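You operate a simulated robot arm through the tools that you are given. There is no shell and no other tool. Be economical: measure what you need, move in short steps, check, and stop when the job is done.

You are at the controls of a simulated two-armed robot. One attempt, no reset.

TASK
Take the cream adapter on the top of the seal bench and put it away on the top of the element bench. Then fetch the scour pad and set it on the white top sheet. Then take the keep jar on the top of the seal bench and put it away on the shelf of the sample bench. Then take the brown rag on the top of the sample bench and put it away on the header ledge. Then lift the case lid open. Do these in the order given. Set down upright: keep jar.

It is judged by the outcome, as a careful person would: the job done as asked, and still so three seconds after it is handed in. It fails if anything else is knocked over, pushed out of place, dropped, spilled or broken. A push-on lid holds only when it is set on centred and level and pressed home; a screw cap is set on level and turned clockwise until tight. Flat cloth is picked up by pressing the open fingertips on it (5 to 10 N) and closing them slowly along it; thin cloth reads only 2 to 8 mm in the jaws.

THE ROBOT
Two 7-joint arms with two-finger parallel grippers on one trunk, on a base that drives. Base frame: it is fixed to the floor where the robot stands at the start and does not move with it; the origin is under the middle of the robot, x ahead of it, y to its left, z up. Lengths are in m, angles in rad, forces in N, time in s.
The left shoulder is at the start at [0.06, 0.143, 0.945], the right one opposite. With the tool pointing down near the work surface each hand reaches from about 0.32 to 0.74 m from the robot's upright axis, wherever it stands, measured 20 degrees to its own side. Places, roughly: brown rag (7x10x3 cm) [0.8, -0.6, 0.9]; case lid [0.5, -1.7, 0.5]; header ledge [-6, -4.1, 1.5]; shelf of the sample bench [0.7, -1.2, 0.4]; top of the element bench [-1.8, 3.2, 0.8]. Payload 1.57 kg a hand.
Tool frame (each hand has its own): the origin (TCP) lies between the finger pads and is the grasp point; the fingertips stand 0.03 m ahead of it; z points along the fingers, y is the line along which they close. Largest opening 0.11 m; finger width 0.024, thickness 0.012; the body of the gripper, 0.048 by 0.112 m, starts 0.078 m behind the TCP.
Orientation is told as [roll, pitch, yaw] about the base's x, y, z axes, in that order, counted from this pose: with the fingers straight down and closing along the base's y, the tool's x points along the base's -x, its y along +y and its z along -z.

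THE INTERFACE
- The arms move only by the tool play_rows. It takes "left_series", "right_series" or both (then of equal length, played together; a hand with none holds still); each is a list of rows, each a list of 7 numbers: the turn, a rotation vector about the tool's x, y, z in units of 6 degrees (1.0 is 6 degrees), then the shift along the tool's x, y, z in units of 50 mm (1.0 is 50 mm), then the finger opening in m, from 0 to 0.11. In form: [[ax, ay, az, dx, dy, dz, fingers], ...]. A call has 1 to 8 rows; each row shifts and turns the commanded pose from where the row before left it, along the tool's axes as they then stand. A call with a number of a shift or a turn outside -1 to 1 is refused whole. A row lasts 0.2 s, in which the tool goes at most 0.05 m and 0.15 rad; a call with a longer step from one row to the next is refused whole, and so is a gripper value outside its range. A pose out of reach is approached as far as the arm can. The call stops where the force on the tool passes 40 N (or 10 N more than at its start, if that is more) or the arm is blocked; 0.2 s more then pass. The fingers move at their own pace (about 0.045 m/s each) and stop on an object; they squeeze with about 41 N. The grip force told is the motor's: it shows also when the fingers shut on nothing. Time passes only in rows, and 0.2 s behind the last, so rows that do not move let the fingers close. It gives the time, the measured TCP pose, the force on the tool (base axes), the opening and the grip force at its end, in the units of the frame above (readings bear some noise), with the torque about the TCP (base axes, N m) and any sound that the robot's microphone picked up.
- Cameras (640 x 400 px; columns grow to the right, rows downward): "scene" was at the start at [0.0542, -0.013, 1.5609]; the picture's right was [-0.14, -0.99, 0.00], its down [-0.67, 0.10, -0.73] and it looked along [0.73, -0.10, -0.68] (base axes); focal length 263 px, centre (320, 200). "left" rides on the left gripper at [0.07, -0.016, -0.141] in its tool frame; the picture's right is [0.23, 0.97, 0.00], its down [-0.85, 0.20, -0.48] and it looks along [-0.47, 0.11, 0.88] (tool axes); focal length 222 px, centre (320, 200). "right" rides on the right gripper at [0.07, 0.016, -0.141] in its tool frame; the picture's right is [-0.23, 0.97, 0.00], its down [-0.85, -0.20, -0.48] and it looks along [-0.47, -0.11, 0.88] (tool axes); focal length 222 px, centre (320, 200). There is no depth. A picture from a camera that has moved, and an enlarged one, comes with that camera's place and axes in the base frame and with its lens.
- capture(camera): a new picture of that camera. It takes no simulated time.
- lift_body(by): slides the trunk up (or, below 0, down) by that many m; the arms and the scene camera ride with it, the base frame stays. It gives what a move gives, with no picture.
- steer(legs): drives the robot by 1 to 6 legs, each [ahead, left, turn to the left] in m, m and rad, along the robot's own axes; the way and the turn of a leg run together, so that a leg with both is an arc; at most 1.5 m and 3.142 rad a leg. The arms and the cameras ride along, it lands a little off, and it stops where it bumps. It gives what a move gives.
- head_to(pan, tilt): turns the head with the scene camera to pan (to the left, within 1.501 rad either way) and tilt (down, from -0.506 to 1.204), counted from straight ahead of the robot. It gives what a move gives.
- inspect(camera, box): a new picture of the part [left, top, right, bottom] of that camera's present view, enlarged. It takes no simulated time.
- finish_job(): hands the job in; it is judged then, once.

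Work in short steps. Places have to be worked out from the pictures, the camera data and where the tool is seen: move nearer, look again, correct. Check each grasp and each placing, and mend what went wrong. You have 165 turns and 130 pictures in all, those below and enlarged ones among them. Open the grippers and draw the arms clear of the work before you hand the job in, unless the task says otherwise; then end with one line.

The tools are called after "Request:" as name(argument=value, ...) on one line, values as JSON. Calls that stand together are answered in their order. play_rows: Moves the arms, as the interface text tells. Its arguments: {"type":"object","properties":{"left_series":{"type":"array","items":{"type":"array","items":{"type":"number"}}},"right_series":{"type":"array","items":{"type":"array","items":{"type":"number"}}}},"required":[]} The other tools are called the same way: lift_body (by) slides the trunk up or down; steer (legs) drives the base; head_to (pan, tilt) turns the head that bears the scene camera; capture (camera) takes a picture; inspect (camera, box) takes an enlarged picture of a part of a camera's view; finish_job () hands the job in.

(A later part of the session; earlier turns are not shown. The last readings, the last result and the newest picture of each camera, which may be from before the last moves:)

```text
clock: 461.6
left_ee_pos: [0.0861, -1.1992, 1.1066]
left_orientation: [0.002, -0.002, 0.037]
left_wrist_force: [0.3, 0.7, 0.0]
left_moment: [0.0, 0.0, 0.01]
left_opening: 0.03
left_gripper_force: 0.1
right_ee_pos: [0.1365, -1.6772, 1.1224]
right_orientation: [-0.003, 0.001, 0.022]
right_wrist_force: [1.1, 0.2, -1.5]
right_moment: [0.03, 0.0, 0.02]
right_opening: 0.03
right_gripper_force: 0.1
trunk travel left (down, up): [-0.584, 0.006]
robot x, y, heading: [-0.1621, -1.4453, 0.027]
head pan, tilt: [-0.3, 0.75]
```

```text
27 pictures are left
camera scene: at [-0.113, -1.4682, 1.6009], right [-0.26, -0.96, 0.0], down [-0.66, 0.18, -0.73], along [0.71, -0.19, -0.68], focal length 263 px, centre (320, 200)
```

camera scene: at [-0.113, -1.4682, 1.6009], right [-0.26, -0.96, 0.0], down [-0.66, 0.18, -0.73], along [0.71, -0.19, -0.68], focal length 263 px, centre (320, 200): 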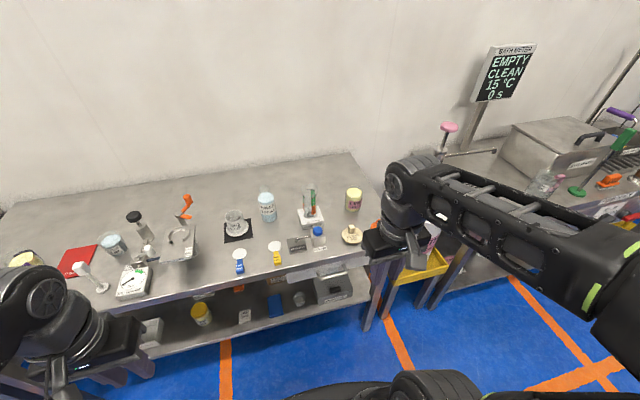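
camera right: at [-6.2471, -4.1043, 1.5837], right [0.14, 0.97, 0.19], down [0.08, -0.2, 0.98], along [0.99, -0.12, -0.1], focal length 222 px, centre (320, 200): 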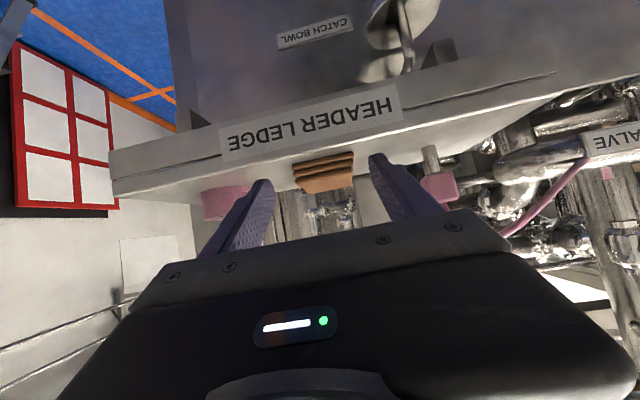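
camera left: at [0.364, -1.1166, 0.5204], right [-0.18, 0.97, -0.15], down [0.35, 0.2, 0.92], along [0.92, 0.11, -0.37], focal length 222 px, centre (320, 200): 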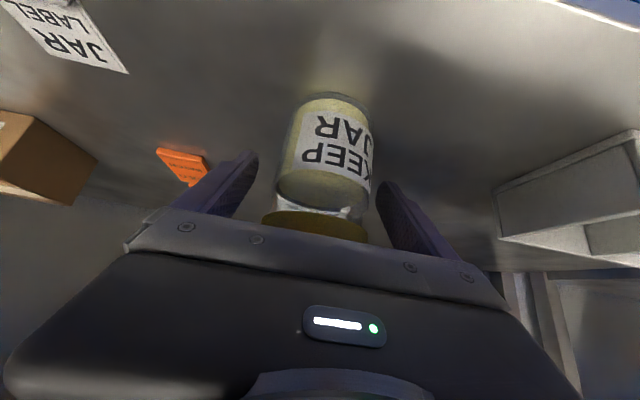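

I back off to x≈-0.42, lower the trunk 0.4 m and look at the press case on the shelf.

Request:
steer(legs=[[0, 0, -0.03], [-0.26, 0, 0]])

Request:
lift_body(by=-0.4)

Request:
head_to(pan=-0.1, tilt=0.6)

Request:
capture(camera="scene")

Request:
inspect(camera="scene", box=[300, 120, 460, 250])

```text
clock: 463.8
left_ee_pos: [-0.1688, -1.2073, 1.1069]
left_orientation: [-0.001, -0.003, 0.006]
left_wrist_force: [-0.9, 0.7, -0.3]
left_moment: [-0.02, -0.04, 0.0]
left_opening: 0.0298
left_gripper_force: 0.0
right_ee_pos: [-0.134, -1.6868, 1.1216]
right_orientation: [-0.002, 0.002, -0.008]
right_wrist_force: [0.5, 0.4, 0.0]
right_moment: [0.0, -0.04, 0.0]
right_opening: 0.0301
right_gripper_force: 0.2
trunk travel left (down, up): [-0.584, 0.006]
robot x, y, heading: [-0.4293, -1.4431, 0.001]
head pan, tilt: [-0.3, 0.75]
```

```text
clock: 467.6
left_ee_pos: [-0.1677, -1.2075, 0.7064]
left_orientation: [0.002, -0.001, 0.007]
left_wrist_force: [-0.5, -0.9, -0.5]
left_moment: [-0.02, -0.03, -0.02]
left_opening: 0.0299
left_gripper_force: 0.1
right_ee_pos: [-0.1329, -1.6858, 0.7226]
right_orientation: [-0.001, 0.002, -0.01]
right_wrist_force: [0.0, 0.4, 0.5]
right_moment: [-0.01, -0.01, -0.02]
right_opening: 0.0301
right_gripper_force: 0.1
trunk travel left (down, up): [-0.184, 0.406]
robot x, y, heading: [-0.428, -1.4463, 0.005]
head pan, tilt: [-0.3, 0.75]
```

```text
clock: 468.4
left_ee_pos: [-0.1678, -1.207, 0.7065]
left_orientation: [0.001, -0.001, 0.007]
left_wrist_force: [0.7, 1.0, -0.8]
left_moment: [0.03, -0.02, 0.01]
left_opening: 0.0299
left_gripper_force: 0.0
right_ee_pos: [-0.1328, -1.686, 0.7225]
right_orientation: [0.001, 0.002, -0.008]
right_wrist_force: [-0.1, -0.5, 0.4]
right_moment: [-0.03, -0.04, 0.04]
right_opening: 0.0303
right_gripper_force: 0.0
trunk travel left (down, up): [-0.184, 0.406]
robot x, y, heading: [-0.428, -1.4464, 0.005]
head pan, tilt: [-0.099, 0.6]
```

```text
26 pictures are left
camera scene: at [-0.3671, -1.4549, 1.2136], right [-0.1, -1.0, 0.0], down [-0.56, 0.05, -0.82], along [0.82, -0.08, -0.57], focal length 263 px, centre (320, 200)
```

scene: 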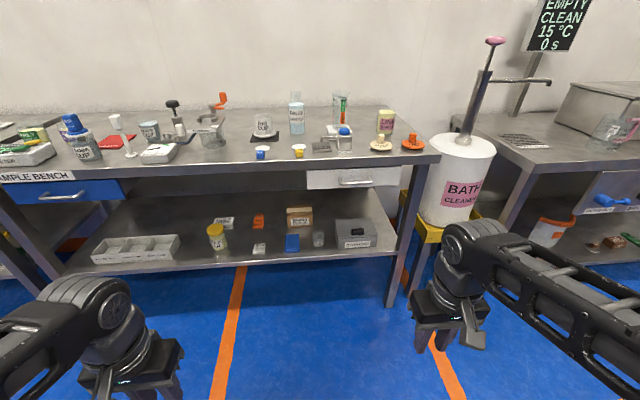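

```text
3.08 times, centred on (380, 185) of scene
camera zoom: at [-0.3671, -1.4549, 1.2136], right [-0.1, -1.0, 0.0], down [-0.56, 0.05, -0.82], along [0.82, -0.08, -0.57], focal length 808 px, centre (135, 246)
```

zoom: 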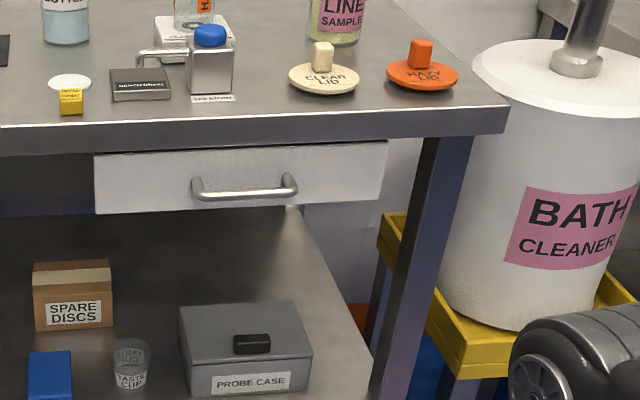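

It is the "PROBE CASE": lid x≈0.43–0.55, y -1.61…-1.78, top z≈0.465, with a black handle on top near the front (≈0.445, -1.697). The hinge must be at the back. Plan: right hand lifts the handle ~45°, then the left fingertips push the underside past vertical. I drive nearer and pitch the right hand.

Request:
steer(legs=[[0, -0.15, -0.005], [0.25, 0, 0]])

Request:
play_rows(right_series=[[0, -1, 0, -0.374, 0.26, 0.31, 0.03], [0, -1, 0, -0.34, 0.26, 0.347, 0.03], [0, -1, 0, -0.302, 0.26, 0.381, 0.03], [0, -1, 0, -0.26, 0.26, 0.411, 0.05], [0, -1, 0, -0.215, 0.26, 0.435, 0.07], [0, -1, 0, -0.169, 0.26, 0.455, 0.09], [0, -1, 0, -0.12, 0.26, 0.47, 0.09], [0, -1, 0, -0.071, 0.26, 0.481, 0.09]])

Request:
play_rows(right_series=[[0, -1, 0, -0.02, 0.26, 0.486, 0.09], [0, -1, 0, 0.031, 0.26, 0.485, 0.09], [0, -1, 0, 0.081, 0.26, 0.479, 0.09], [0, 0, 0, 0, 0, 0, 0.09]])

Request:
capture(camera="right")

```text
clock: 471.2
left_ee_pos: [0.0852, -1.3597, 0.7071]
left_orientation: [0.004, -0.003, -0.003]
left_wrist_force: [-0.2, 0.4, 0.1]
left_moment: [0.0, -0.02, 0.0]
left_opening: 0.0298
left_gripper_force: 0.1
right_ee_pos: [0.1154, -1.8384, 0.7228]
right_orientation: [0.0, 0.001, -0.017]
right_wrist_force: [-0.3, -0.1, 0.6]
right_moment: [0.01, -0.03, -0.02]
right_opening: 0.03
right_gripper_force: 0.0
trunk travel left (down, up): [-0.184, 0.406]
robot x, y, heading: [-0.1732, -1.5937, -0.005]
head pan, tilt: [-0.099, 0.6]
```

```text
clock: 473.0
left_ee_pos: [0.0863, -1.3601, 0.7076]
left_orientation: [0.0, -0.002, -0.004]
left_wrist_force: [-0.5, 0.0, 0.3]
left_moment: [-0.01, -0.03, -0.03]
left_opening: 0.03
left_gripper_force: 0.1
right_ee_pos: [0.3056, -1.7317, 0.6153]
right_orientation: [0.001, -0.834, -0.021]
right_wrist_force: [-0.6, 0.1, 0.2]
right_moment: [-0.02, 0.0, -0.01]
right_opening: 0.0898
right_gripper_force: 0.0
right hand out of reach, approached as far as the arm can: row 5, 6, 7, 8
trunk travel left (down, up): [-0.184, 0.406]
robot x, y, heading: [-0.1788, -1.5955, -0.001]
head pan, tilt: [-0.099, 0.6]
```

```text
clock: 474.0
left_ee_pos: [0.0864, -1.3606, 0.7065]
left_orientation: [0.002, -0.001, -0.004]
left_wrist_force: [1.8, -0.4, 0.0]
left_moment: [-0.01, -0.02, -0.02]
left_opening: 0.03
left_gripper_force: 0.0
right_ee_pos: [0.3635, -1.6955, 0.5668]
right_orientation: [0.0, -1.15, -0.017]
right_wrist_force: [0.8, 0.3, -0.3]
right_moment: [0.01, 0.01, 0.03]
right_opening: 0.0898
right_gripper_force: 0.2
trunk travel left (down, up): [-0.184, 0.406]
robot x, y, heading: [-0.1738, -1.596, -0.009]
head pan, tilt: [-0.099, 0.6]
```

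```text
24 pictures are left
camera right: at [0.2055, -1.676, 0.5602], right [0.11, 0.97, 0.21], down [-0.09, -0.2, 0.98], along [0.99, -0.13, 0.07], focal length 222 px, centre (320, 200)
```

right: 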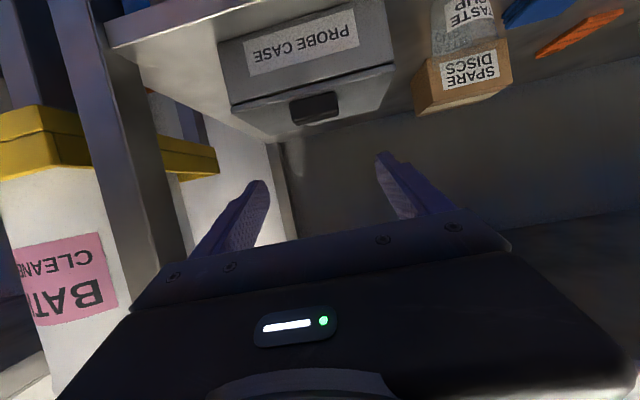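

Handle triangulated at (0.444, -1.693, 0.478). I move the fingertips onto either side of it.

Request:
play_rows(right_series=[[0, 0, 0, 0.288, 0.02, 0.58, 0.09], [0, 0, 0, 0.288, 0.02, 0.58, 0.09], [0, 0, 0, 0.288, 0.02, 0.58, 0.09], [0, 0, 0, 0, 0, 0, 0.09]])

Request:
capture(camera="right")

```text
clock: 475.0
left_ee_pos: [0.085, -1.3605, 0.7071]
left_orientation: [0.002, -0.002, -0.005]
left_wrist_force: [0.3, 0.2, 0.1]
left_moment: [0.02, -0.02, 0.05]
left_opening: 0.0297
left_gripper_force: 0.1
right_ee_pos: [0.4247, -1.6919, 0.4948]
right_orientation: [0.0, -1.155, -0.02]
right_wrist_force: [-1.2, 2.7, 7.1]
right_moment: [0.05, -0.13, 0.01]
right_opening: 0.0898
right_gripper_force: 0.0
trunk travel left (down, up): [-0.184, 0.406]
robot x, y, heading: [-0.1781, -1.5928, -0.005]
head pan, tilt: [-0.099, 0.6]
```

```text
23 pictures are left
camera right: at [0.2673, -1.673, 0.4872], right [0.11, 0.97, 0.21], down [-0.09, -0.2, 0.98], along [0.99, -0.13, 0.07], focal length 222 px, centre (320, 200)
```

right: 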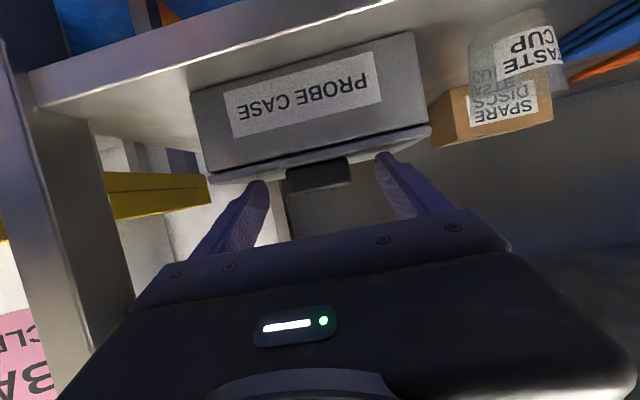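

Light contact with the lid (7 N). I rise 4 mm and close on the handle.

Request:
play_rows(right_series=[[0, 0, 0, -0.08, 0, -0.035, 0.09], [0, 0, 0, 0, 0, 0, 0.03], [0, 0, 0, 0, 0, 0, 0.03], [0, 0, 0, 0, 0, 0, 0.03], [0, 0, 0, 0, 0, 0, 0.03]])

Request:
capture(camera="right")

```text
clock: 476.2
left_ee_pos: [0.0861, -1.36, 0.7065]
left_orientation: [0.002, -0.002, -0.002]
left_wrist_force: [-0.2, 0.3, -0.4]
left_moment: [0.01, -0.01, 0.0]
left_opening: 0.03
left_gripper_force: 0.0
right_ee_pos: [0.425, -1.6919, 0.4971]
right_orientation: [-0.002, -1.147, -0.015]
right_wrist_force: [0.9, 2.6, -1.6]
right_moment: [0.06, 0.12, 0.45]
right_opening: 0.0499
right_gripper_force: 28.1
trunk travel left (down, up): [-0.184, 0.406]
robot x, y, heading: [-0.1773, -1.5922, -0.007]
head pan, tilt: [-0.099, 0.6]
```

```text
22 pictures are left
camera right: at [0.2664, -1.6732, 0.4906], right [0.11, 0.97, 0.21], down [-0.09, -0.2, 0.98], along [0.99, -0.13, 0.07], focal length 222 px, centre (320, 200)
```

right: 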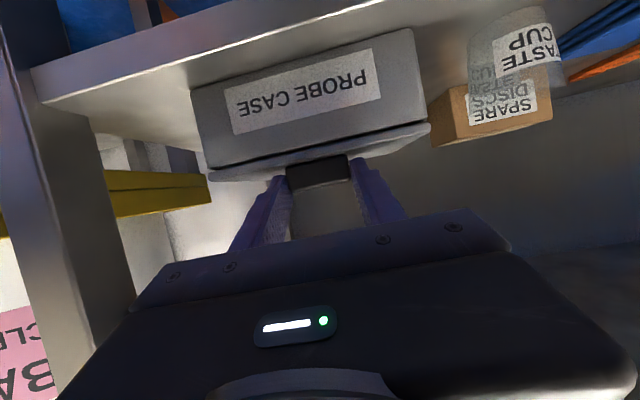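

Gripped (50 mm). I lift along the hinge arc, first ~21°, rotating the hand along.

Request:
play_rows(right_series=[[0, 0.611, 0, -0.289, 0, -0.044, 0.03], [0, 0.611, 0, -0.29, 0, -0.031, 0.03], [0, 0.611, 0, -0.294, 0, -0.015, 0.03], [0, 0, 0, 0, 0, 0, 0.03]])

Request:
capture(camera="right")

```text
clock: 477.2
left_ee_pos: [0.0861, -1.3598, 0.7067]
left_orientation: [0.001, -0.001, -0.004]
left_wrist_force: [-0.3, 0.0, 0.4]
left_moment: [0.05, 0.02, 0.01]
left_opening: 0.0301
left_gripper_force: 0.1
right_ee_pos: [0.4401, -1.6914, 0.5374]
right_orientation: [-0.001, -0.954, -0.017]
right_wrist_force: [-10.7, 1.5, -8.0]
right_moment: [-0.31, 1.64, 0.65]
right_opening: 0.0496
right_gripper_force: 44.6
trunk travel left (down, up): [-0.184, 0.406]
robot x, y, heading: [-0.1786, -1.5976, -0.006]
head pan, tilt: [-0.099, 0.6]
```

```text
21 pictures are left
camera right: at [0.2838, -1.6731, 0.5609], right [0.15, 0.97, 0.18], down [0.1, -0.2, 0.97], along [0.98, -0.13, -0.13], focal length 222 px, centre (320, 200)
```

right: 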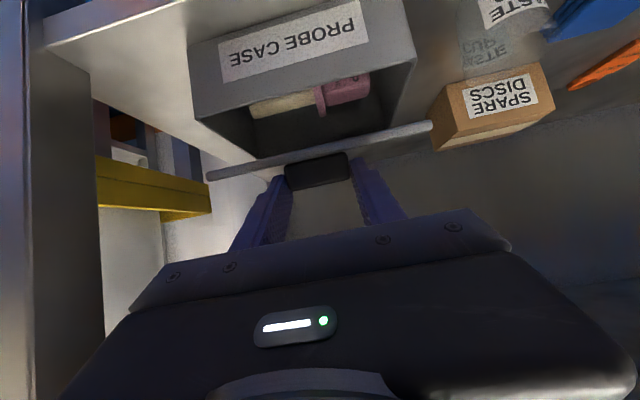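

The lid is opening (about 18°). I lift ~14° more.

Request:
play_rows(right_series=[[0, 0.583, 0, -0.323, 0, -0.023, 0.03], [0, 0.583, 0, -0.33, 0, -0.005, 0.03], [0, 0, 0, 0, 0, 0, 0.03]])

Request:
capture(camera="scene")

```text
clock: 478.0
left_ee_pos: [0.0871, -1.3607, 0.7053]
left_orientation: [0.004, 0.001, -0.004]
left_wrist_force: [0.7, -0.1, 0.0]
left_moment: [-0.02, -0.02, -0.02]
left_opening: 0.0302
left_gripper_force: 0.1
right_ee_pos: [0.4606, -1.6908, 0.5639]
right_orientation: [0.0, -0.833, -0.017]
right_wrist_force: [-2.7, -1.0, -13.7]
right_moment: [-0.33, 1.42, 0.72]
right_opening: 0.0493
right_gripper_force: 44.9
trunk travel left (down, up): [-0.184, 0.406]
robot x, y, heading: [-0.1743, -1.6001, -0.005]
head pan, tilt: [-0.099, 0.6]
```

```text
20 pictures are left
camera scene: at [-0.1141, -1.6061, 1.2136], right [-0.11, -0.99, 0.0], down [-0.56, 0.06, -0.82], along [0.82, -0.09, -0.57], focal length 263 px, centre (320, 200)
```

scene: 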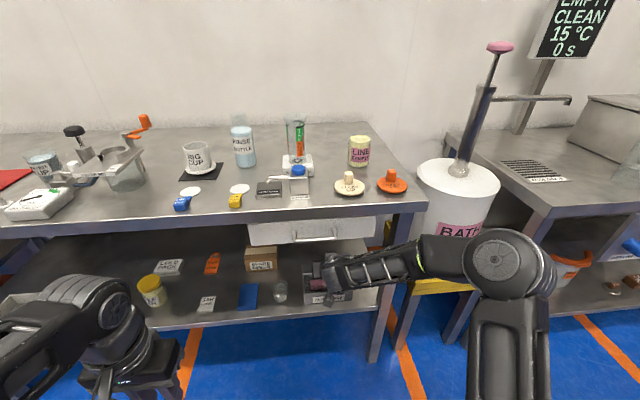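

The hinge loads the hand by ~14 N; I test whether it is friction (holds by itself) by backing the hand 4 mm along the arc.

Request:
play_rows(right_series=[[0, 0, 0, 0.08, 0, 0, 0.03], [0, 0, 0, 0, 0, 0, 0.03]])

```text
clock: 478.6
left_ee_pos: [0.0876, -1.3603, 0.7054]
left_orientation: [0.002, -0.001, -0.003]
left_wrist_force: [0.6, -0.3, -0.1]
left_moment: [-0.03, -0.02, 0.01]
left_opening: 0.0299
left_gripper_force: 0.0
right_ee_pos: [0.4592, -1.6926, 0.5631]
right_orientation: [-0.001, -0.84, -0.017]
right_wrist_force: [14.5, -1.4, -8.6]
right_moment: [0.09, -0.56, 0.91]
right_opening: 0.049
right_gripper_force: 44.8
trunk travel left (down, up): [-0.184, 0.406]
robot x, y, heading: [-0.1778, -1.5985, -0.005]
head pan, tilt: [-0.099, 0.6]
```

Resistance both ways suggests a friction hinge. One more 4 mm back to confirm.

Request:
play_rows(right_series=[[0, 0, 0, 0.08, 0, 0.02, 0.03], [0, 0, 0, 0, 0, 0, 0.03]])

```text
clock: 479.2
left_ee_pos: [0.0874, -1.3605, 0.707]
left_orientation: [0.0, -0.001, -0.004]
left_wrist_force: [0.7, 0.3, 0.0]
left_moment: [0.02, -0.01, 0.0]
left_opening: 0.0301
left_gripper_force: 0.2
right_ee_pos: [0.4557, -1.6911, 0.5609]
right_orientation: [-0.001, -0.839, -0.018]
right_wrist_force: [11.2, -3.0, 4.1]
right_moment: [0.09, -1.62, 0.91]
right_opening: 0.0494
right_gripper_force: 45.0
trunk travel left (down, up): [-0.184, 0.406]
robot x, y, heading: [-0.1747, -1.593, -0.005]
head pan, tilt: [-0.099, 0.6]
```

The pads' own torsion confuses this, so I relax the twist (rotate the tool slightly) and read the pure lid force.

Request:
play_rows(right_series=[[0, -0.3, 0, 0, 0, 0, 0.03], [0, 0, 0, 0, 0, 0, 0.03]])

```text
clock: 479.8
left_ee_pos: [0.0855, -1.3606, 0.706]
left_orientation: [0.003, -0.002, -0.003]
left_wrist_force: [-0.8, -0.1, 0.9]
left_moment: [0.03, -0.01, 0.02]
left_opening: 0.03
left_gripper_force: 0.0
right_ee_pos: [0.4537, -1.6922, 0.558]
right_orientation: [0.001, -0.864, -0.018]
right_wrist_force: [-2.7, -4.0, 4.2]
right_moment: [-0.06, -0.24, 0.76]
right_opening: 0.0491
right_gripper_force: 44.6
trunk travel left (down, up): [-0.184, 0.406]
robot x, y, heading: [-0.1786, -1.5959, -0.005]
head pan, tilt: [-0.099, 0.6]
```

Lid pushes slightly upward with no twist, so the hinge does hold. I open the fingers slowly and look.

Request:
play_rows(right_series=[[0, 0, 0, 0, 0, 0, 0.055], [0, 0, 0, 0, 0, 0, 0.06], [0, 0, 0, 0, 0, 0, 0.07]])

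Request:
capture(camera="right")

```text
clock: 480.6
left_ee_pos: [0.0864, -1.3611, 0.7063]
left_orientation: [0.001, -0.003, -0.004]
left_wrist_force: [0.4, 0.6, -0.1]
left_moment: [-0.01, 0.0, 0.0]
left_opening: 0.0302
left_gripper_force: 0.1
right_ee_pos: [0.4551, -1.6922, 0.5582]
right_orientation: [0.001, -0.865, -0.017]
right_wrist_force: [-0.4, 0.6, -0.4]
right_moment: [-0.01, 0.0, 0.0]
right_opening: 0.0702
right_gripper_force: 0.1
trunk travel left (down, up): [-0.184, 0.406]
robot x, y, heading: [-0.172, -1.5944, -0.007]
head pan, tilt: [-0.099, 0.6]
```

```text
19 pictures are left
camera right: at [0.3019, -1.6732, 0.5956], right [0.16, 0.97, 0.17], down [0.19, -0.2, 0.96], along [0.97, -0.13, -0.21], focal length 222 px, centre (320, 200)
```

right: 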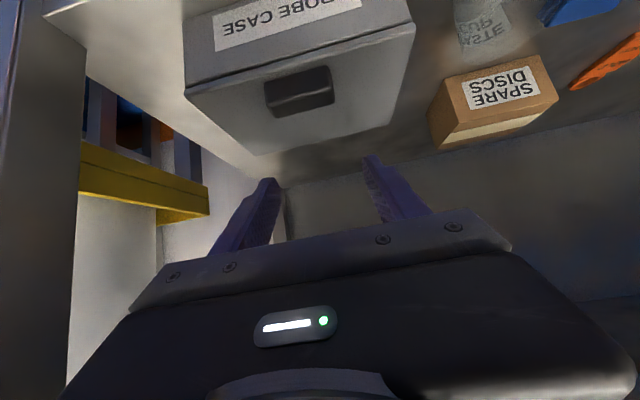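

It fell shut gently (no friction hold), as feared harmlessly. New plan: right hand re-lifts; left hand, pointing sideways (-y), slides its closed fingers under the raised lid as a rod and pushes it over by pure translation. I re-grip with the right while rolling the left hand.

Request:
play_rows(left_series=[[1, 0, 0, 0, 0, 0, 0.0], [1, 0, 0, 0, 0, 0, 0.0], [1, 0, 0, 0, 0, 0, 0.0], [1, 0, 0, 0, 0, 0, 0.0], [1, 0, 0, 0, 0, 0, 0.0], [1, 0, 0, 0, 0, 0, 0.0], [1, 0, 0, 0, 0, 0, 0.0], [1, 0, 0, 0, 0, 0, 0.0]], right_series=[[0, -0.91, 0, 0.123, 0, -0.158, 0.09], [0, -0.91, 0, 0.106, 0, -0.17, 0.09], [0, -0.91, 0, 0.09, 0, -0.178, 0.09], [0, 0, 0, 0.277, 0, 0.123, 0.09], [0, 0, 0, 0.277, 0, 0.123, 0.09], [0, 0, 0, 0.277, 0, 0.123, 0.09], [0, 0, 0, 0.24, 0, 0.107, 0.09], [0, 0, 0, 0, 0, 0, 0.09]])

Request:
capture(camera="right")

```text
clock: 482.4
left_ee_pos: [0.0848, -1.3609, 0.7061]
left_orientation: [-0.838, -0.001, -0.004]
left_wrist_force: [-0.5, 0.1, 0.4]
left_moment: [0.0, -0.05, -0.01]
left_opening: 0.0001
left_gripper_force: 21.5
right_ee_pos: [0.4269, -1.691, 0.5016]
right_orientation: [-0.001, -1.153, -0.017]
right_wrist_force: [0.2, 0.4, -0.4]
right_moment: [0.01, -0.03, -0.05]
right_opening: 0.09
right_gripper_force: 0.0
trunk travel left (down, up): [-0.184, 0.406]
robot x, y, heading: [-0.1752, -1.5934, -0.002]
head pan, tilt: [-0.099, 0.6]
```

```text
18 pictures are left
camera right: at [0.2682, -1.6718, 0.4934], right [0.11, 0.97, 0.21], down [-0.09, -0.2, 0.98], along [0.99, -0.13, 0.07], focal length 222 px, centre (320, 200)
```

right: 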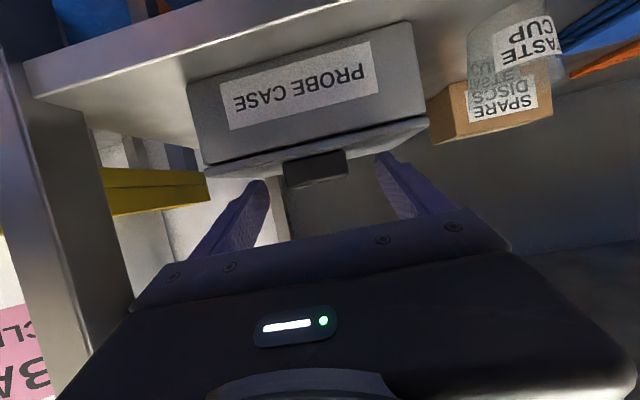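

I lower 4 mm and close on the handle, while the left finishes rolling and starts toward its staging point.

Request:
play_rows(left_series=[[1, 0, 0, 0, 0, 0, 0.0], [1, 0, 0, 0, 0, 0, 0.0], [1, 0, 0, 0, 0, 0, 0.0], [1, 0, 0, 0, 0, 0, 0.0], [0, 0, 0, -0.69, 0.12, 0.48, 0.0], [0, 0, 0, -0.69, 0.12, 0.48, 0.0], [0, 0, 0, -0.69, 0.12, 0.48, 0.0], [0, 0, 0, -0.69, 0.12, 0.48, 0.0]], right_series=[[0, 0, 0, 0.08, 0, 0.035, 0.09], [0, 0, 0, 0, 0, 0, 0.03], [0, 0, 0, 0, 0, 0, 0.03], [0, 0, 0, 0, 0, 0, 0.03], [0, 0, 0, 0, 0, 0, 0.03], [0, 0, 0, 0, 0, 0, 0.03], [0, 0, 0, 0, 0, 0, 0.03], [0, 0, 0, 0, 0, 0, 0.03]])

Request:
head_to(pan=0.0, tilt=0.75)

Request:
capture(camera="scene")

```text
clock: 484.2
left_ee_pos: [0.2366, -1.4419, 0.6453]
left_orientation: [-1.255, -0.001, -0.002]
left_wrist_force: [0.0, -0.3, -1.1]
left_moment: [0.03, 0.01, 0.0]
left_opening: 0.0
left_gripper_force: 21.5
left hand out of reach, approached as far as the arm can: row 3, 4
right_ee_pos: [0.4253, -1.6921, 0.4976]
right_orientation: [-0.003, -1.151, -0.018]
right_wrist_force: [0.0, -7.8, 0.8]
right_moment: [-0.22, -0.12, 0.52]
right_opening: 0.0496
right_gripper_force: 45.5
trunk travel left (down, up): [-0.184, 0.406]
robot x, y, heading: [-0.1742, -1.5966, -0.01]
head pan, tilt: [-0.099, 0.6]
```

```text
clock: 484.9
left_ee_pos: [0.2346, -1.4423, 0.6456]
left_orientation: [-1.255, -0.003, -0.004]
left_wrist_force: [-0.8, -0.6, 0.1]
left_moment: [0.01, 0.03, -0.03]
left_opening: 0.0001
left_gripper_force: 22.0
right_ee_pos: [0.4267, -1.6924, 0.4966]
right_orientation: [-0.001, -1.153, -0.017]
right_wrist_force: [0.5, -8.9, 0.8]
right_moment: [-0.36, -0.11, 0.54]
right_opening: 0.0496
right_gripper_force: 45.6
trunk travel left (down, up): [-0.184, 0.406]
robot x, y, heading: [-0.1747, -1.5934, -0.006]
head pan, tilt: [0.0, 0.75]
```

```text
17 pictures are left
camera scene: at [-0.1203, -1.5975, 1.2009], right [-0.01, -1.0, 0.0], down [-0.68, 0.0, -0.73], along [0.73, 0.0, -0.68], focal length 263 px, centre (320, 200)
```

scene: 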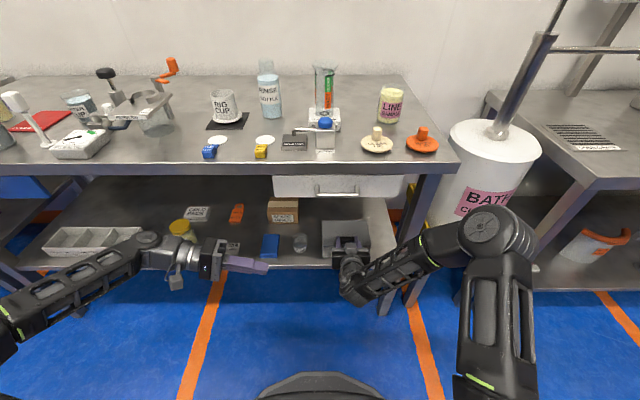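

Left hand orientation is good. I lift the lid again with the same 5 rows, moving the left to staging beside it.

Request:
play_rows(left_series=[[0, 0, 0, -0.58, 0.065, 0.39, 0.0], [0, 0, 0, -0.58, 0.065, 0.39, 0.0], [0, 0, 0, -0.58, 0.065, 0.39, 0.0], [0, 0, 0, -0.58, 0.065, 0.39, 0.0], [0, 0, 0, -0.58, 0.065, 0.39, 0.0], [0, 0, 0, 0, 0, 0, 0.0]], right_series=[[0, 0.611, 0, -0.289, 0, -0.044, 0.03], [0, 0.611, 0, -0.29, 0, -0.031, 0.03], [0, 0.611, 0, -0.294, 0, -0.015, 0.03], [0, 0.583, 0, -0.323, 0, -0.023, 0.03], [0, 0.583, 0, -0.33, 0, -0.005, 0.03], [0, 0, 0, 0, 0, 0, 0.03]])

Request:
capture(camera="left")

Request:
capture(camera="right")

```text
clock: 486.3
left_ee_pos: [0.3807, -1.5296, 0.6002]
left_orientation: [-1.254, 0.002, -0.004]
left_wrist_force: [0.8, 0.6, 0.4]
left_moment: [0.01, -0.01, 0.04]
left_opening: 0.0
left_gripper_force: 21.5
right_ee_pos: [0.4597, -1.692, 0.5613]
right_orientation: [0.002, -0.835, -0.015]
right_wrist_force: [1.4, 3.6, -15.2]
right_moment: [-0.23, 1.15, 0.78]
right_opening: 0.0491
right_gripper_force: 44.9
trunk travel left (down, up): [-0.184, 0.406]
robot x, y, heading: [-0.1756, -1.5952, -0.006]
head pan, tilt: [0.0, 0.75]
```

```text
16 pictures are left
camera left: at [0.3121, -1.4014, 0.6587], right [-0.23, 0.3, -0.93], down [0.86, 0.51, -0.04], along [0.46, -0.8, -0.38], focal length 222 px, centre (320, 200)
```

left: 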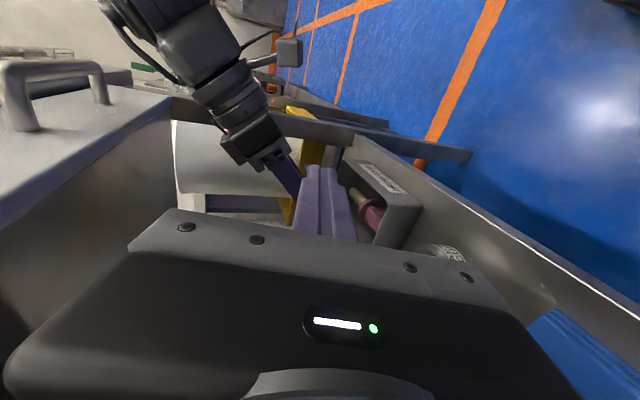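

```text
15 pictures are left
camera right: at [0.307, -1.6738, 0.6039], right [0.17, 0.97, 0.17], down [0.22, -0.2, 0.95], along [0.96, -0.12, -0.24], focal length 222 px, centre (320, 200)
```

right: 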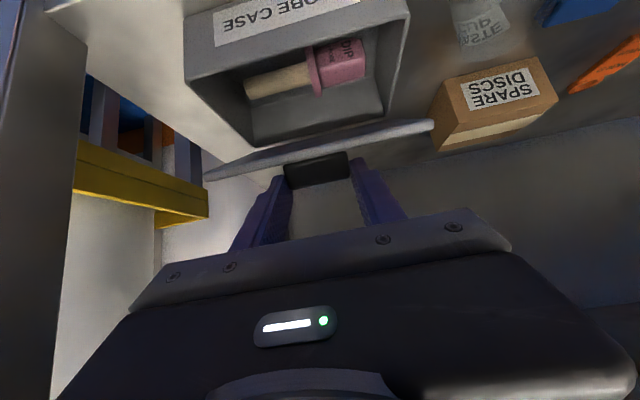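

The lid is up ~32°. I tilt the left hand a bit more, and bring its closed fingers down to just left of the lid gap.

Request:
play_rows(left_series=[[-0.83, 0, 0, -0.4, 0.48, 0.37, 0.0], [-0.83, 0, 0, -0.4, 0.48, 0.37, 0.0], [0, 0, 0, -0.453, 0.192, 0.555, 0.0], [0, 0, 0, -0.453, 0.192, 0.555, 0.0], [0, 0, 0, 0, 0, 0, 0.0]])

Request:
capture(camera="left")

```text
clock: 487.5
left_ee_pos: [0.4039, -1.556, 0.51]
left_orientation: [-1.082, -0.003, -0.001]
left_wrist_force: [-0.6, 0.1, 0.2]
left_moment: [0.0, 0.0, 0.01]
left_opening: 0.0
left_gripper_force: 21.5
left hand out of reach, approached as far as the arm can: row 2, 3, 4
right_ee_pos: [0.4577, -1.6915, 0.5625]
right_orientation: [-0.001, -0.837, -0.016]
right_wrist_force: [2.3, 11.2, -16.3]
right_moment: [0.02, 1.27, 0.76]
right_opening: 0.0493
right_gripper_force: 45.9
trunk travel left (down, up): [-0.184, 0.406]
robot x, y, heading: [-0.178, -1.5938, -0.007]
head pan, tilt: [0.0, 0.75]
```

```text
14 pictures are left
camera left: at [0.3346, -1.4389, 0.5904], right [-0.23, 0.46, -0.86], down [0.86, 0.52, 0.05], along [0.47, -0.72, -0.51], focal length 222 px, centre (320, 200)
```

left: 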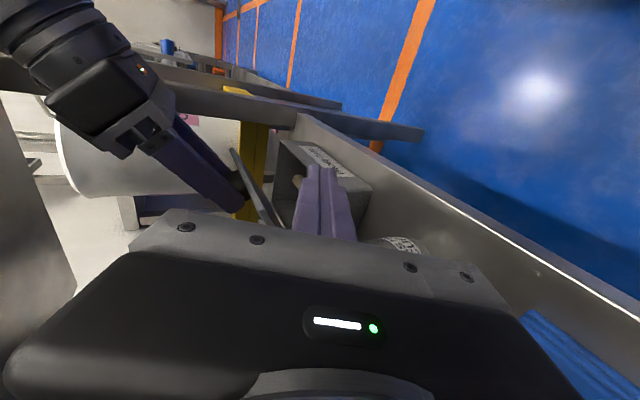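

The left wrist hits a joint limit at x≈0.40. I yaw the left hand 25° so it points more forward, which frees reach.

Request:
play_rows(left_series=[[0, -0.92, -0.49, 0, 0, 0, 0.0], [0, -0.92, -0.49, 0, 0, 0, 0.0], [0, -0.92, -0.49, 0, 0, 0, 0.0], [0, -0.92, -0.49, 0, 0, 0, 0.0], [0, 0, 0, 0, 0, 0, 0.0]])

```text
clock: 488.7
left_ee_pos: [0.4031, -1.5571, 0.5107]
left_orientation: [-1.083, -0.001, 0.435]
left_wrist_force: [-0.1, 0.3, -0.1]
left_moment: [0.0, -0.01, -0.02]
left_opening: 0.0
left_gripper_force: 20.9
right_ee_pos: [0.4592, -1.692, 0.5629]
right_orientation: [0.0, -0.835, -0.017]
right_wrist_force: [3.3, 15.2, -15.0]
right_moment: [0.01, 1.08, 0.8]
right_opening: 0.0494
right_gripper_force: 45.1
trunk travel left (down, up): [-0.184, 0.406]
robot x, y, heading: [-0.1787, -1.5947, -0.004]
head pan, tilt: [0.0, 0.75]
```

Now I slide the closed fingers under the raised lid.

Request:
play_rows(left_series=[[0, 0, 0, -0.236, -0.208, 0.587, 0.0], [0, 0, 0, -0.236, -0.208, 0.587, 0.0], [0, 0, 0, -0.236, -0.208, 0.587, 0.0], [0, 0, 0, 0, 0, 0, 0.0]])

Request:
capture(camera="left")

Request:
capture(camera="right")

```text
clock: 489.7
left_ee_pos: [0.448, -1.6002, 0.5012]
left_orientation: [-1.082, 0.0, 0.434]
left_wrist_force: [-0.7, 0.0, 0.4]
left_moment: [-0.01, 0.01, 0.03]
left_opening: 0.0
left_gripper_force: 21.4
left hand out of reach, approached as far as the arm can: row 3
right_ee_pos: [0.4599, -1.6931, 0.5631]
right_orientation: [0.0, -0.836, -0.016]
right_wrist_force: [5.7, 16.5, -14.0]
right_moment: [0.03, 0.64, 0.78]
right_opening: 0.0495
right_gripper_force: 45.1
trunk travel left (down, up): [-0.184, 0.406]
robot x, y, heading: [-0.1762, -1.5936, -0.006]
head pan, tilt: [0.0, 0.75]
```

```text
13 pictures are left
camera left: at [0.3361, -1.5234, 0.5805], right [-0.4, 0.32, -0.86], down [0.56, 0.83, 0.05], along [0.73, -0.46, -0.51], focal length 222 px, centre (320, 200)
```

left: 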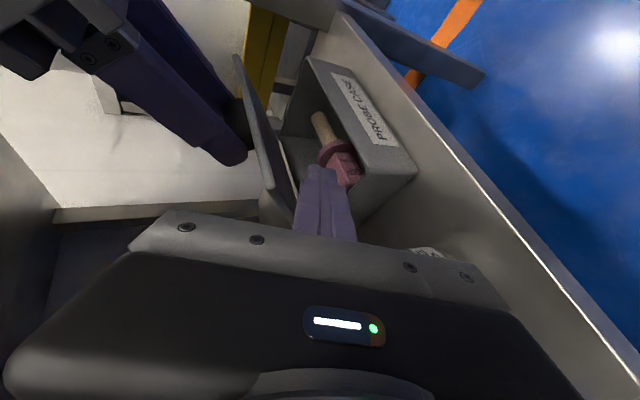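

```text
12 pictures are left
camera right: at [0.3074, -1.6738, 0.6044], right [0.17, 0.97, 0.17], down [0.21, -0.2, 0.96], along [0.96, -0.12, -0.24], focal length 222 px, centre (320, 200)
```

right: 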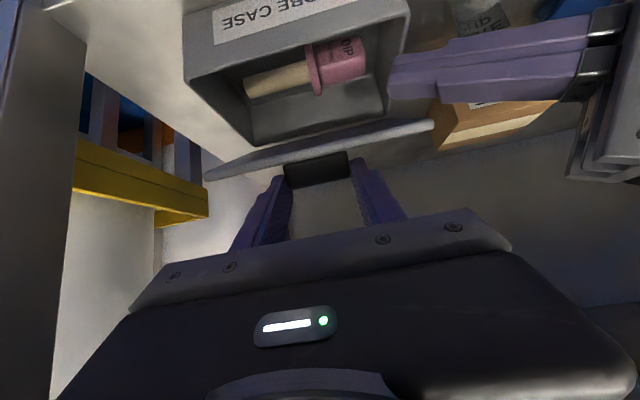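

The fingers are right beside the gap but the arm is limited; I yaw 20° more and then push in.

Request:
play_rows(left_series=[[0, -0.98, -0.52, 0, 0, 0, 0.0], [0, -0.98, -0.52, 0, 0, 0, 0.0], [0, -0.98, -0.52, 0, 0, 0, 0.0], [0, 0, 0, 0, 0, 0, 0.0]])

```text
clock: 490.7
left_ee_pos: [0.4476, -1.6004, 0.5028]
left_orientation: [-1.083, -0.001, 0.781]
left_wrist_force: [-0.1, 0.1, -0.1]
left_moment: [0.01, 0.01, 0.03]
left_opening: 0.0
left_gripper_force: 21.2
right_ee_pos: [0.4601, -1.6911, 0.5625]
right_orientation: [0.0, -0.836, -0.017]
right_wrist_force: [8.2, 18.3, -11.6]
right_moment: [0.07, 0.28, 0.77]
right_opening: 0.0493
right_gripper_force: 44.8
trunk travel left (down, up): [-0.184, 0.406]
robot x, y, heading: [-0.1769, -1.5967, -0.002]
head pan, tilt: [0.0, 0.75]
```

Request:
play_rows(left_series=[[0, 0, 0, 0.05, -0.16, 0.3, 0.0], [0, 0, 0, 0.05, -0.16, 0.3, 0.0], [0, 0, 0, 0, 0, 0, 0.0]])

Request:
capture(camera="right")

```text
clock: 491.5
left_ee_pos: [0.453, -1.6088, 0.5024]
left_orientation: [-1.082, -0.001, 0.783]
left_wrist_force: [0.5, -0.5, 0.3]
left_moment: [0.01, 0.03, 0.0]
left_opening: 0.0
left_gripper_force: 21.3
left hand out of reach, approached as far as the arm can: row 1, 2
right_ee_pos: [0.4601, -1.6914, 0.5635]
right_orientation: [-0.001, -0.836, -0.016]
right_wrist_force: [9.9, 16.2, -9.6]
right_moment: [0.38, 0.01, 1.15]
right_opening: 0.0493
right_gripper_force: 45.0
trunk travel left (down, up): [-0.184, 0.406]
robot x, y, heading: [-0.1776, -1.5976, -0.006]
head pan, tilt: [0.0, 0.75]
```

```text
11 pictures are left
camera right: at [0.3074, -1.6738, 0.6045], right [0.17, 0.97, 0.17], down [0.21, -0.2, 0.96], along [0.96, -0.12, -0.24], focal length 222 px, centre (320, 200)
```

right: 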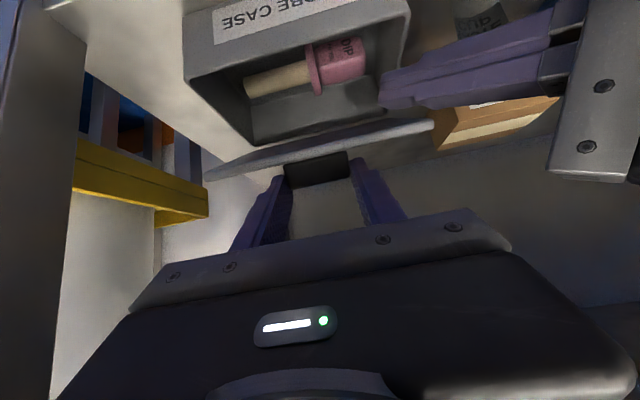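

Limited again. I roll the left hand about its own axis (+30°) toward its natural posture to free the joint, then continue inserting.

Request:
play_rows(left_series=[[0, 0, 1, 0, 0, 0, 0.0], [0, 0, 1, 0, 0, 0, 0.0], [0, 0, 1, 0, 0, 0, 0.0], [0, 0, 1, 0, 0, 0, 0.0], [0, 0, 1, 0, 0, 0, 0.0], [0, 0, 0, 0, 0, 0.3, 0.0], [0, 0, 0, 0, 0, 0.3, 0.0], [0, 0, 0, 0, 0, 0, 0.0]])

```text
clock: 493.3
left_ee_pos: [0.4547, -1.6077, 0.5001]
left_orientation: [-1.02, -0.457, 0.518]
left_wrist_force: [0.8, 0.1, -0.6]
left_moment: [-0.02, 0.01, 0.01]
left_opening: 0.0
left_gripper_force: 21.1
left hand out of reach, approached as far as the arm can: row 6, 7
right_ee_pos: [0.4602, -1.6912, 0.5641]
right_orientation: [0.0, -0.835, -0.014]
right_wrist_force: [10.2, 17.2, -6.4]
right_moment: [0.39, -0.37, 1.19]
right_opening: 0.0491
right_gripper_force: 45.3
trunk travel left (down, up): [-0.184, 0.406]
robot x, y, heading: [-0.1753, -1.5936, -0.007]
head pan, tilt: [0.0, 0.75]
```

The tips are already ~1.5 cm under the lid's left edge. I raise the left hand 2 cm to take up contact.

Request:
play_rows(left_series=[[0, 0, 0, -0.088, -0.153, -0.094, 0.0], [0, 0, 0, -0.088, -0.153, -0.094, 0.0], [0, 0, 0, 0, 0, 0, 0.0]])

Request:
capture(camera="right")

```text
clock: 494.1
left_ee_pos: [0.4545, -1.6043, 0.5129]
left_orientation: [-1.006, -0.454, 0.522]
left_wrist_force: [5.8, 11.5, -33.1]
left_moment: [-0.08, 0.32, 0.03]
left_opening: 0.0001
left_gripper_force: 20.9
right_ee_pos: [0.4606, -1.6915, 0.5656]
right_orientation: [-0.002, -0.839, -0.015]
right_wrist_force: [3.3, 13.9, 14.7]
right_moment: [0.23, 0.93, 1.31]
right_opening: 0.0498
right_gripper_force: 44.4
trunk travel left (down, up): [-0.184, 0.406]
robot x, y, heading: [-0.1781, -1.5968, -0.004]
head pan, tilt: [0.0, 0.75]
```

```text
10 pictures are left
camera right: at [0.3086, -1.6735, 0.6052], right [0.17, 0.97, 0.17], down [0.21, -0.2, 0.96], along [0.96, -0.13, -0.24], focal length 222 px, centre (320, 200)
```

right: 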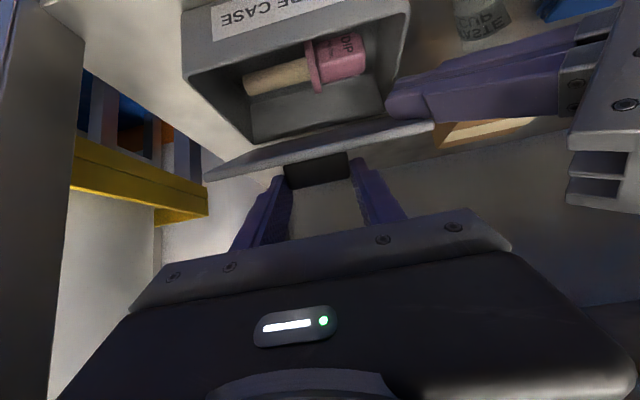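

Left fingers now carry the lid (33 N). I release the handle with the right hand and withdraw it back along its axis.

Request:
play_rows(right_series=[[0, 0, 0, 0, 0, 0, 0.06], [0, 0, 0, 0, 0, 0, 0.07], [0, 0, 0, 0, 0, -0.6, 0.07], [0, 0, 0, 0, 0, -0.6, 0.07], [0, 0, 0, 0, 0, 0, 0.07]])

Request:
capture(camera="right")

```text
clock: 495.3
left_ee_pos: [0.4563, -1.6084, 0.5206]
left_orientation: [-1.023, -0.46, 0.521]
left_wrist_force: [0.5, 26.3, -0.9]
left_moment: [-0.55, 0.02, 0.09]
left_opening: 0.0
left_gripper_force: 21.1
right_ee_pos: [0.4163, -1.693, 0.6045]
right_orientation: [-0.004, -0.837, -0.015]
right_wrist_force: [0.0, -0.3, -0.1]
right_moment: [-0.02, 0.01, -0.03]
right_opening: 0.0701
right_gripper_force: 0.1
trunk travel left (down, up): [-0.184, 0.406]
robot x, y, heading: [-0.1778, -1.5934, 0.002]
head pan, tilt: [0.0, 0.75]
```

```text
9 pictures are left
camera right: at [0.2631, -1.6744, 0.646], right [0.17, 0.97, 0.17], down [0.21, -0.2, 0.96], along [0.96, -0.13, -0.24], focal length 222 px, centre (320, 200)
```

right: 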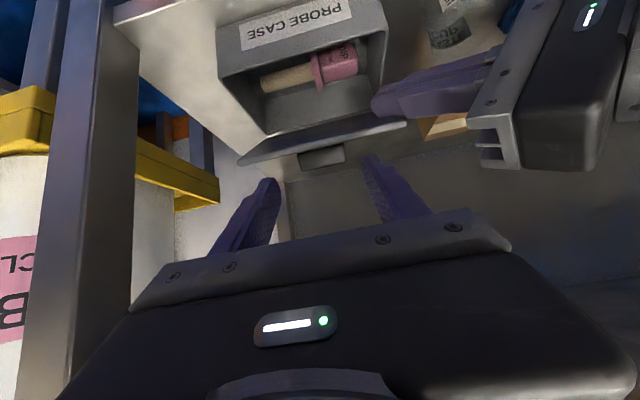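

The left hand carries the lid alone. I retract the right 15 cm, relieve the sideways load, then will use trunk lift and base drive to carry the left fingers along the arc.

Request:
play_rows(left_series=[[0, 0, 0, -0.035, 0.051, -0.05, 0.0], [0, 0, 0, 0, 0, 0, 0.0], [0, 0, 0, 0, 0, 0, 0.0]], right_series=[[0, 0, 0, 0.66, 0, -0.73, 0.05], [0, 0, 0, 0.66, 0, -0.73, 0.03], [0, 0, 0, 0.66, 0, -0.73, 0.03]])

Request:
lift_body(by=0.03)

Request:
capture(camera="right")

```text
clock: 496.1
left_ee_pos: [0.4534, -1.6081, 0.5198]
left_orientation: [-1.023, -0.459, 0.515]
left_wrist_force: [0.4, -0.3, 0.3]
left_moment: [0.02, -0.02, 0.01]
left_opening: 0.0
left_gripper_force: 21.6
right_ee_pos: [0.2866, -1.6807, 0.6062]
right_orientation: [-0.002, -0.837, -0.021]
right_wrist_force: [-0.1, -0.5, 0.0]
right_moment: [-0.02, -0.02, 0.04]
right_opening: 0.0298
right_gripper_force: 0.0
right hand out of reach, approached as far as the arm can: row 3
trunk travel left (down, up): [-0.184, 0.406]
robot x, y, heading: [-0.1725, -1.5934, -0.015]
head pan, tilt: [0.0, 0.75]
```

```text
clock: 496.8
left_ee_pos: [0.4532, -1.6061, 0.5502]
left_orientation: [-1.021, -0.458, 0.516]
left_wrist_force: [-0.5, 0.4, -0.5]
left_moment: [0.0, 0.03, -0.02]
left_opening: 0.0
left_gripper_force: 21.6
right_ee_pos: [0.2878, -1.6809, 0.6363]
right_orientation: [-0.003, -0.838, -0.017]
right_wrist_force: [-0.9, 0.9, -0.2]
right_moment: [-0.03, 0.02, 0.03]
right_opening: 0.0303
right_gripper_force: 0.0
trunk travel left (down, up): [-0.214, 0.376]
robot x, y, heading: [-0.1718, -1.5978, -0.008]
head pan, tilt: [0.0, 0.75]
```

```text
8 pictures are left
camera right: at [0.1357, -1.6616, 0.6779], right [0.17, 0.97, 0.17], down [0.21, -0.2, 0.96], along [0.96, -0.13, -0.24], focal length 222 px, centre (320, 200)
```

right: 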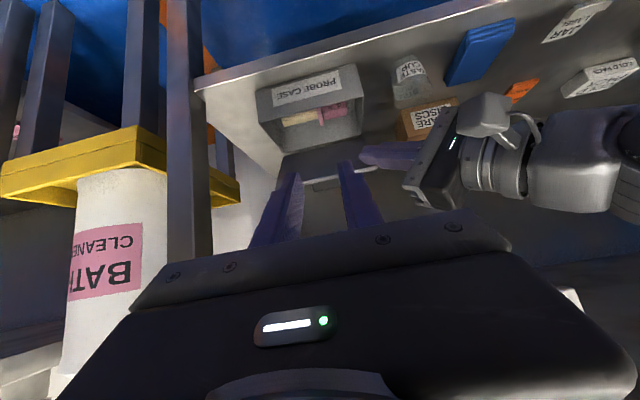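

The lid now rests on the left fingers at ~45–50°. I try moving the left arm itself 4 cm forward.

Request:
play_rows(left_series=[[0, 0, 0, -0.312, 0.028, 0.249, 0.0], [0, 0, 0, -0.312, 0.028, 0.249, 0.0], [0, 0, 0, 0, 0, 0, 0.0]])

```text
clock: 497.6
left_ee_pos: [0.4829, -1.5905, 0.5544]
left_orientation: [-1.021, -0.46, 0.52]
left_wrist_force: [0.8, -0.7, 0.4]
left_moment: [0.0, -0.01, -0.01]
left_opening: 0.0
left_gripper_force: 21.4
left hand out of reach, approached as far as the arm can: row 1, 2
right_ee_pos: [0.2878, -1.6807, 0.6354]
right_orientation: [-0.002, -0.837, -0.018]
right_wrist_force: [-0.4, -0.8, 0.7]
right_moment: [-0.01, 0.0, -0.02]
right_opening: 0.03
right_gripper_force: 0.1
trunk travel left (down, up): [-0.214, 0.376]
robot x, y, heading: [-0.1797, -1.5988, -0.003]
head pan, tilt: [0.0, 0.75]
```

It slid slightly left; I check engagement.

Request:
inspect(camera="right", box=[230, 40, 460, 220])

```text
2.22 times, centred on (345, 130) of right
camera zoom: at [0.1357, -1.6616, 0.6779], right [0.17, 0.97, 0.17], down [0.21, -0.2, 0.96], along [0.96, -0.13, -0.24], focal length 494 px, centre (264, 356)
```

zoom: 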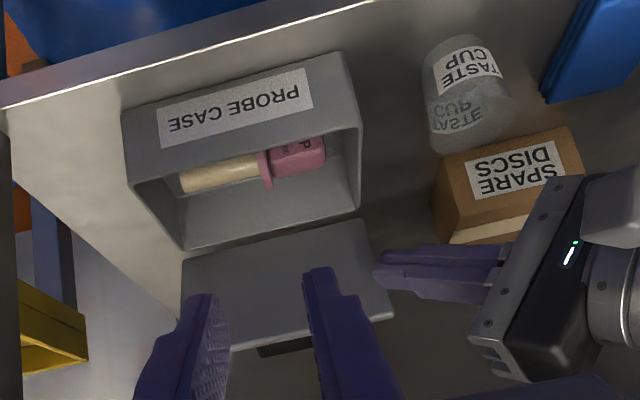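

The lid is standing fully open on its own (inner face visible, handle behind it) and the left hand reads no load. I withdraw the left hand back along its axis, then to the front.

Request:
play_rows(left_series=[[0, 0, 0, 0, 0, -0.8, 0.0], [0, 0, 0, 0, 0, -0.6, 0.0], [0, 0, 0, 0.624, -0.055, -0.498, 0.0], [0, 0, 0, 0.624, -0.055, -0.498, 0.0], [0, 0, 0, 0.624, -0.055, -0.498, 0.0]])

Request:
inspect(camera="right", box=[230, 40, 460, 220])

```text
clock: 498.8
left_ee_pos: [0.3174, -1.5463, 0.5856]
left_orientation: [-1.02, -0.459, 0.519]
left_wrist_force: [-0.1, -0.1, 0.1]
left_moment: [0.02, -0.01, 0.03]
left_opening: 0.0002
left_gripper_force: 21.3
right_ee_pos: [0.2873, -1.6815, 0.636]
right_orientation: [-0.002, -0.837, -0.017]
right_wrist_force: [-0.1, 0.1, 0.1]
right_moment: [0.01, 0.0, -0.01]
right_opening: 0.0301
right_gripper_force: 0.0
trunk travel left (down, up): [-0.214, 0.376]
robot x, y, heading: [-0.1767, -1.5969, -0.005]
head pan, tilt: [0.0, 0.75]
```

```text
2.22 times, centred on (345, 130) of right
camera zoom: at [0.1357, -1.6617, 0.6779], right [0.17, 0.97, 0.17], down [0.21, -0.2, 0.96], along [0.96, -0.13, -0.24], focal length 494 px, centre (264, 356)
```

zoom: 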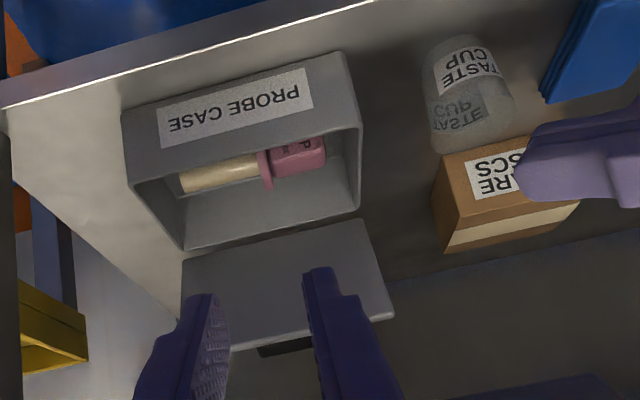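

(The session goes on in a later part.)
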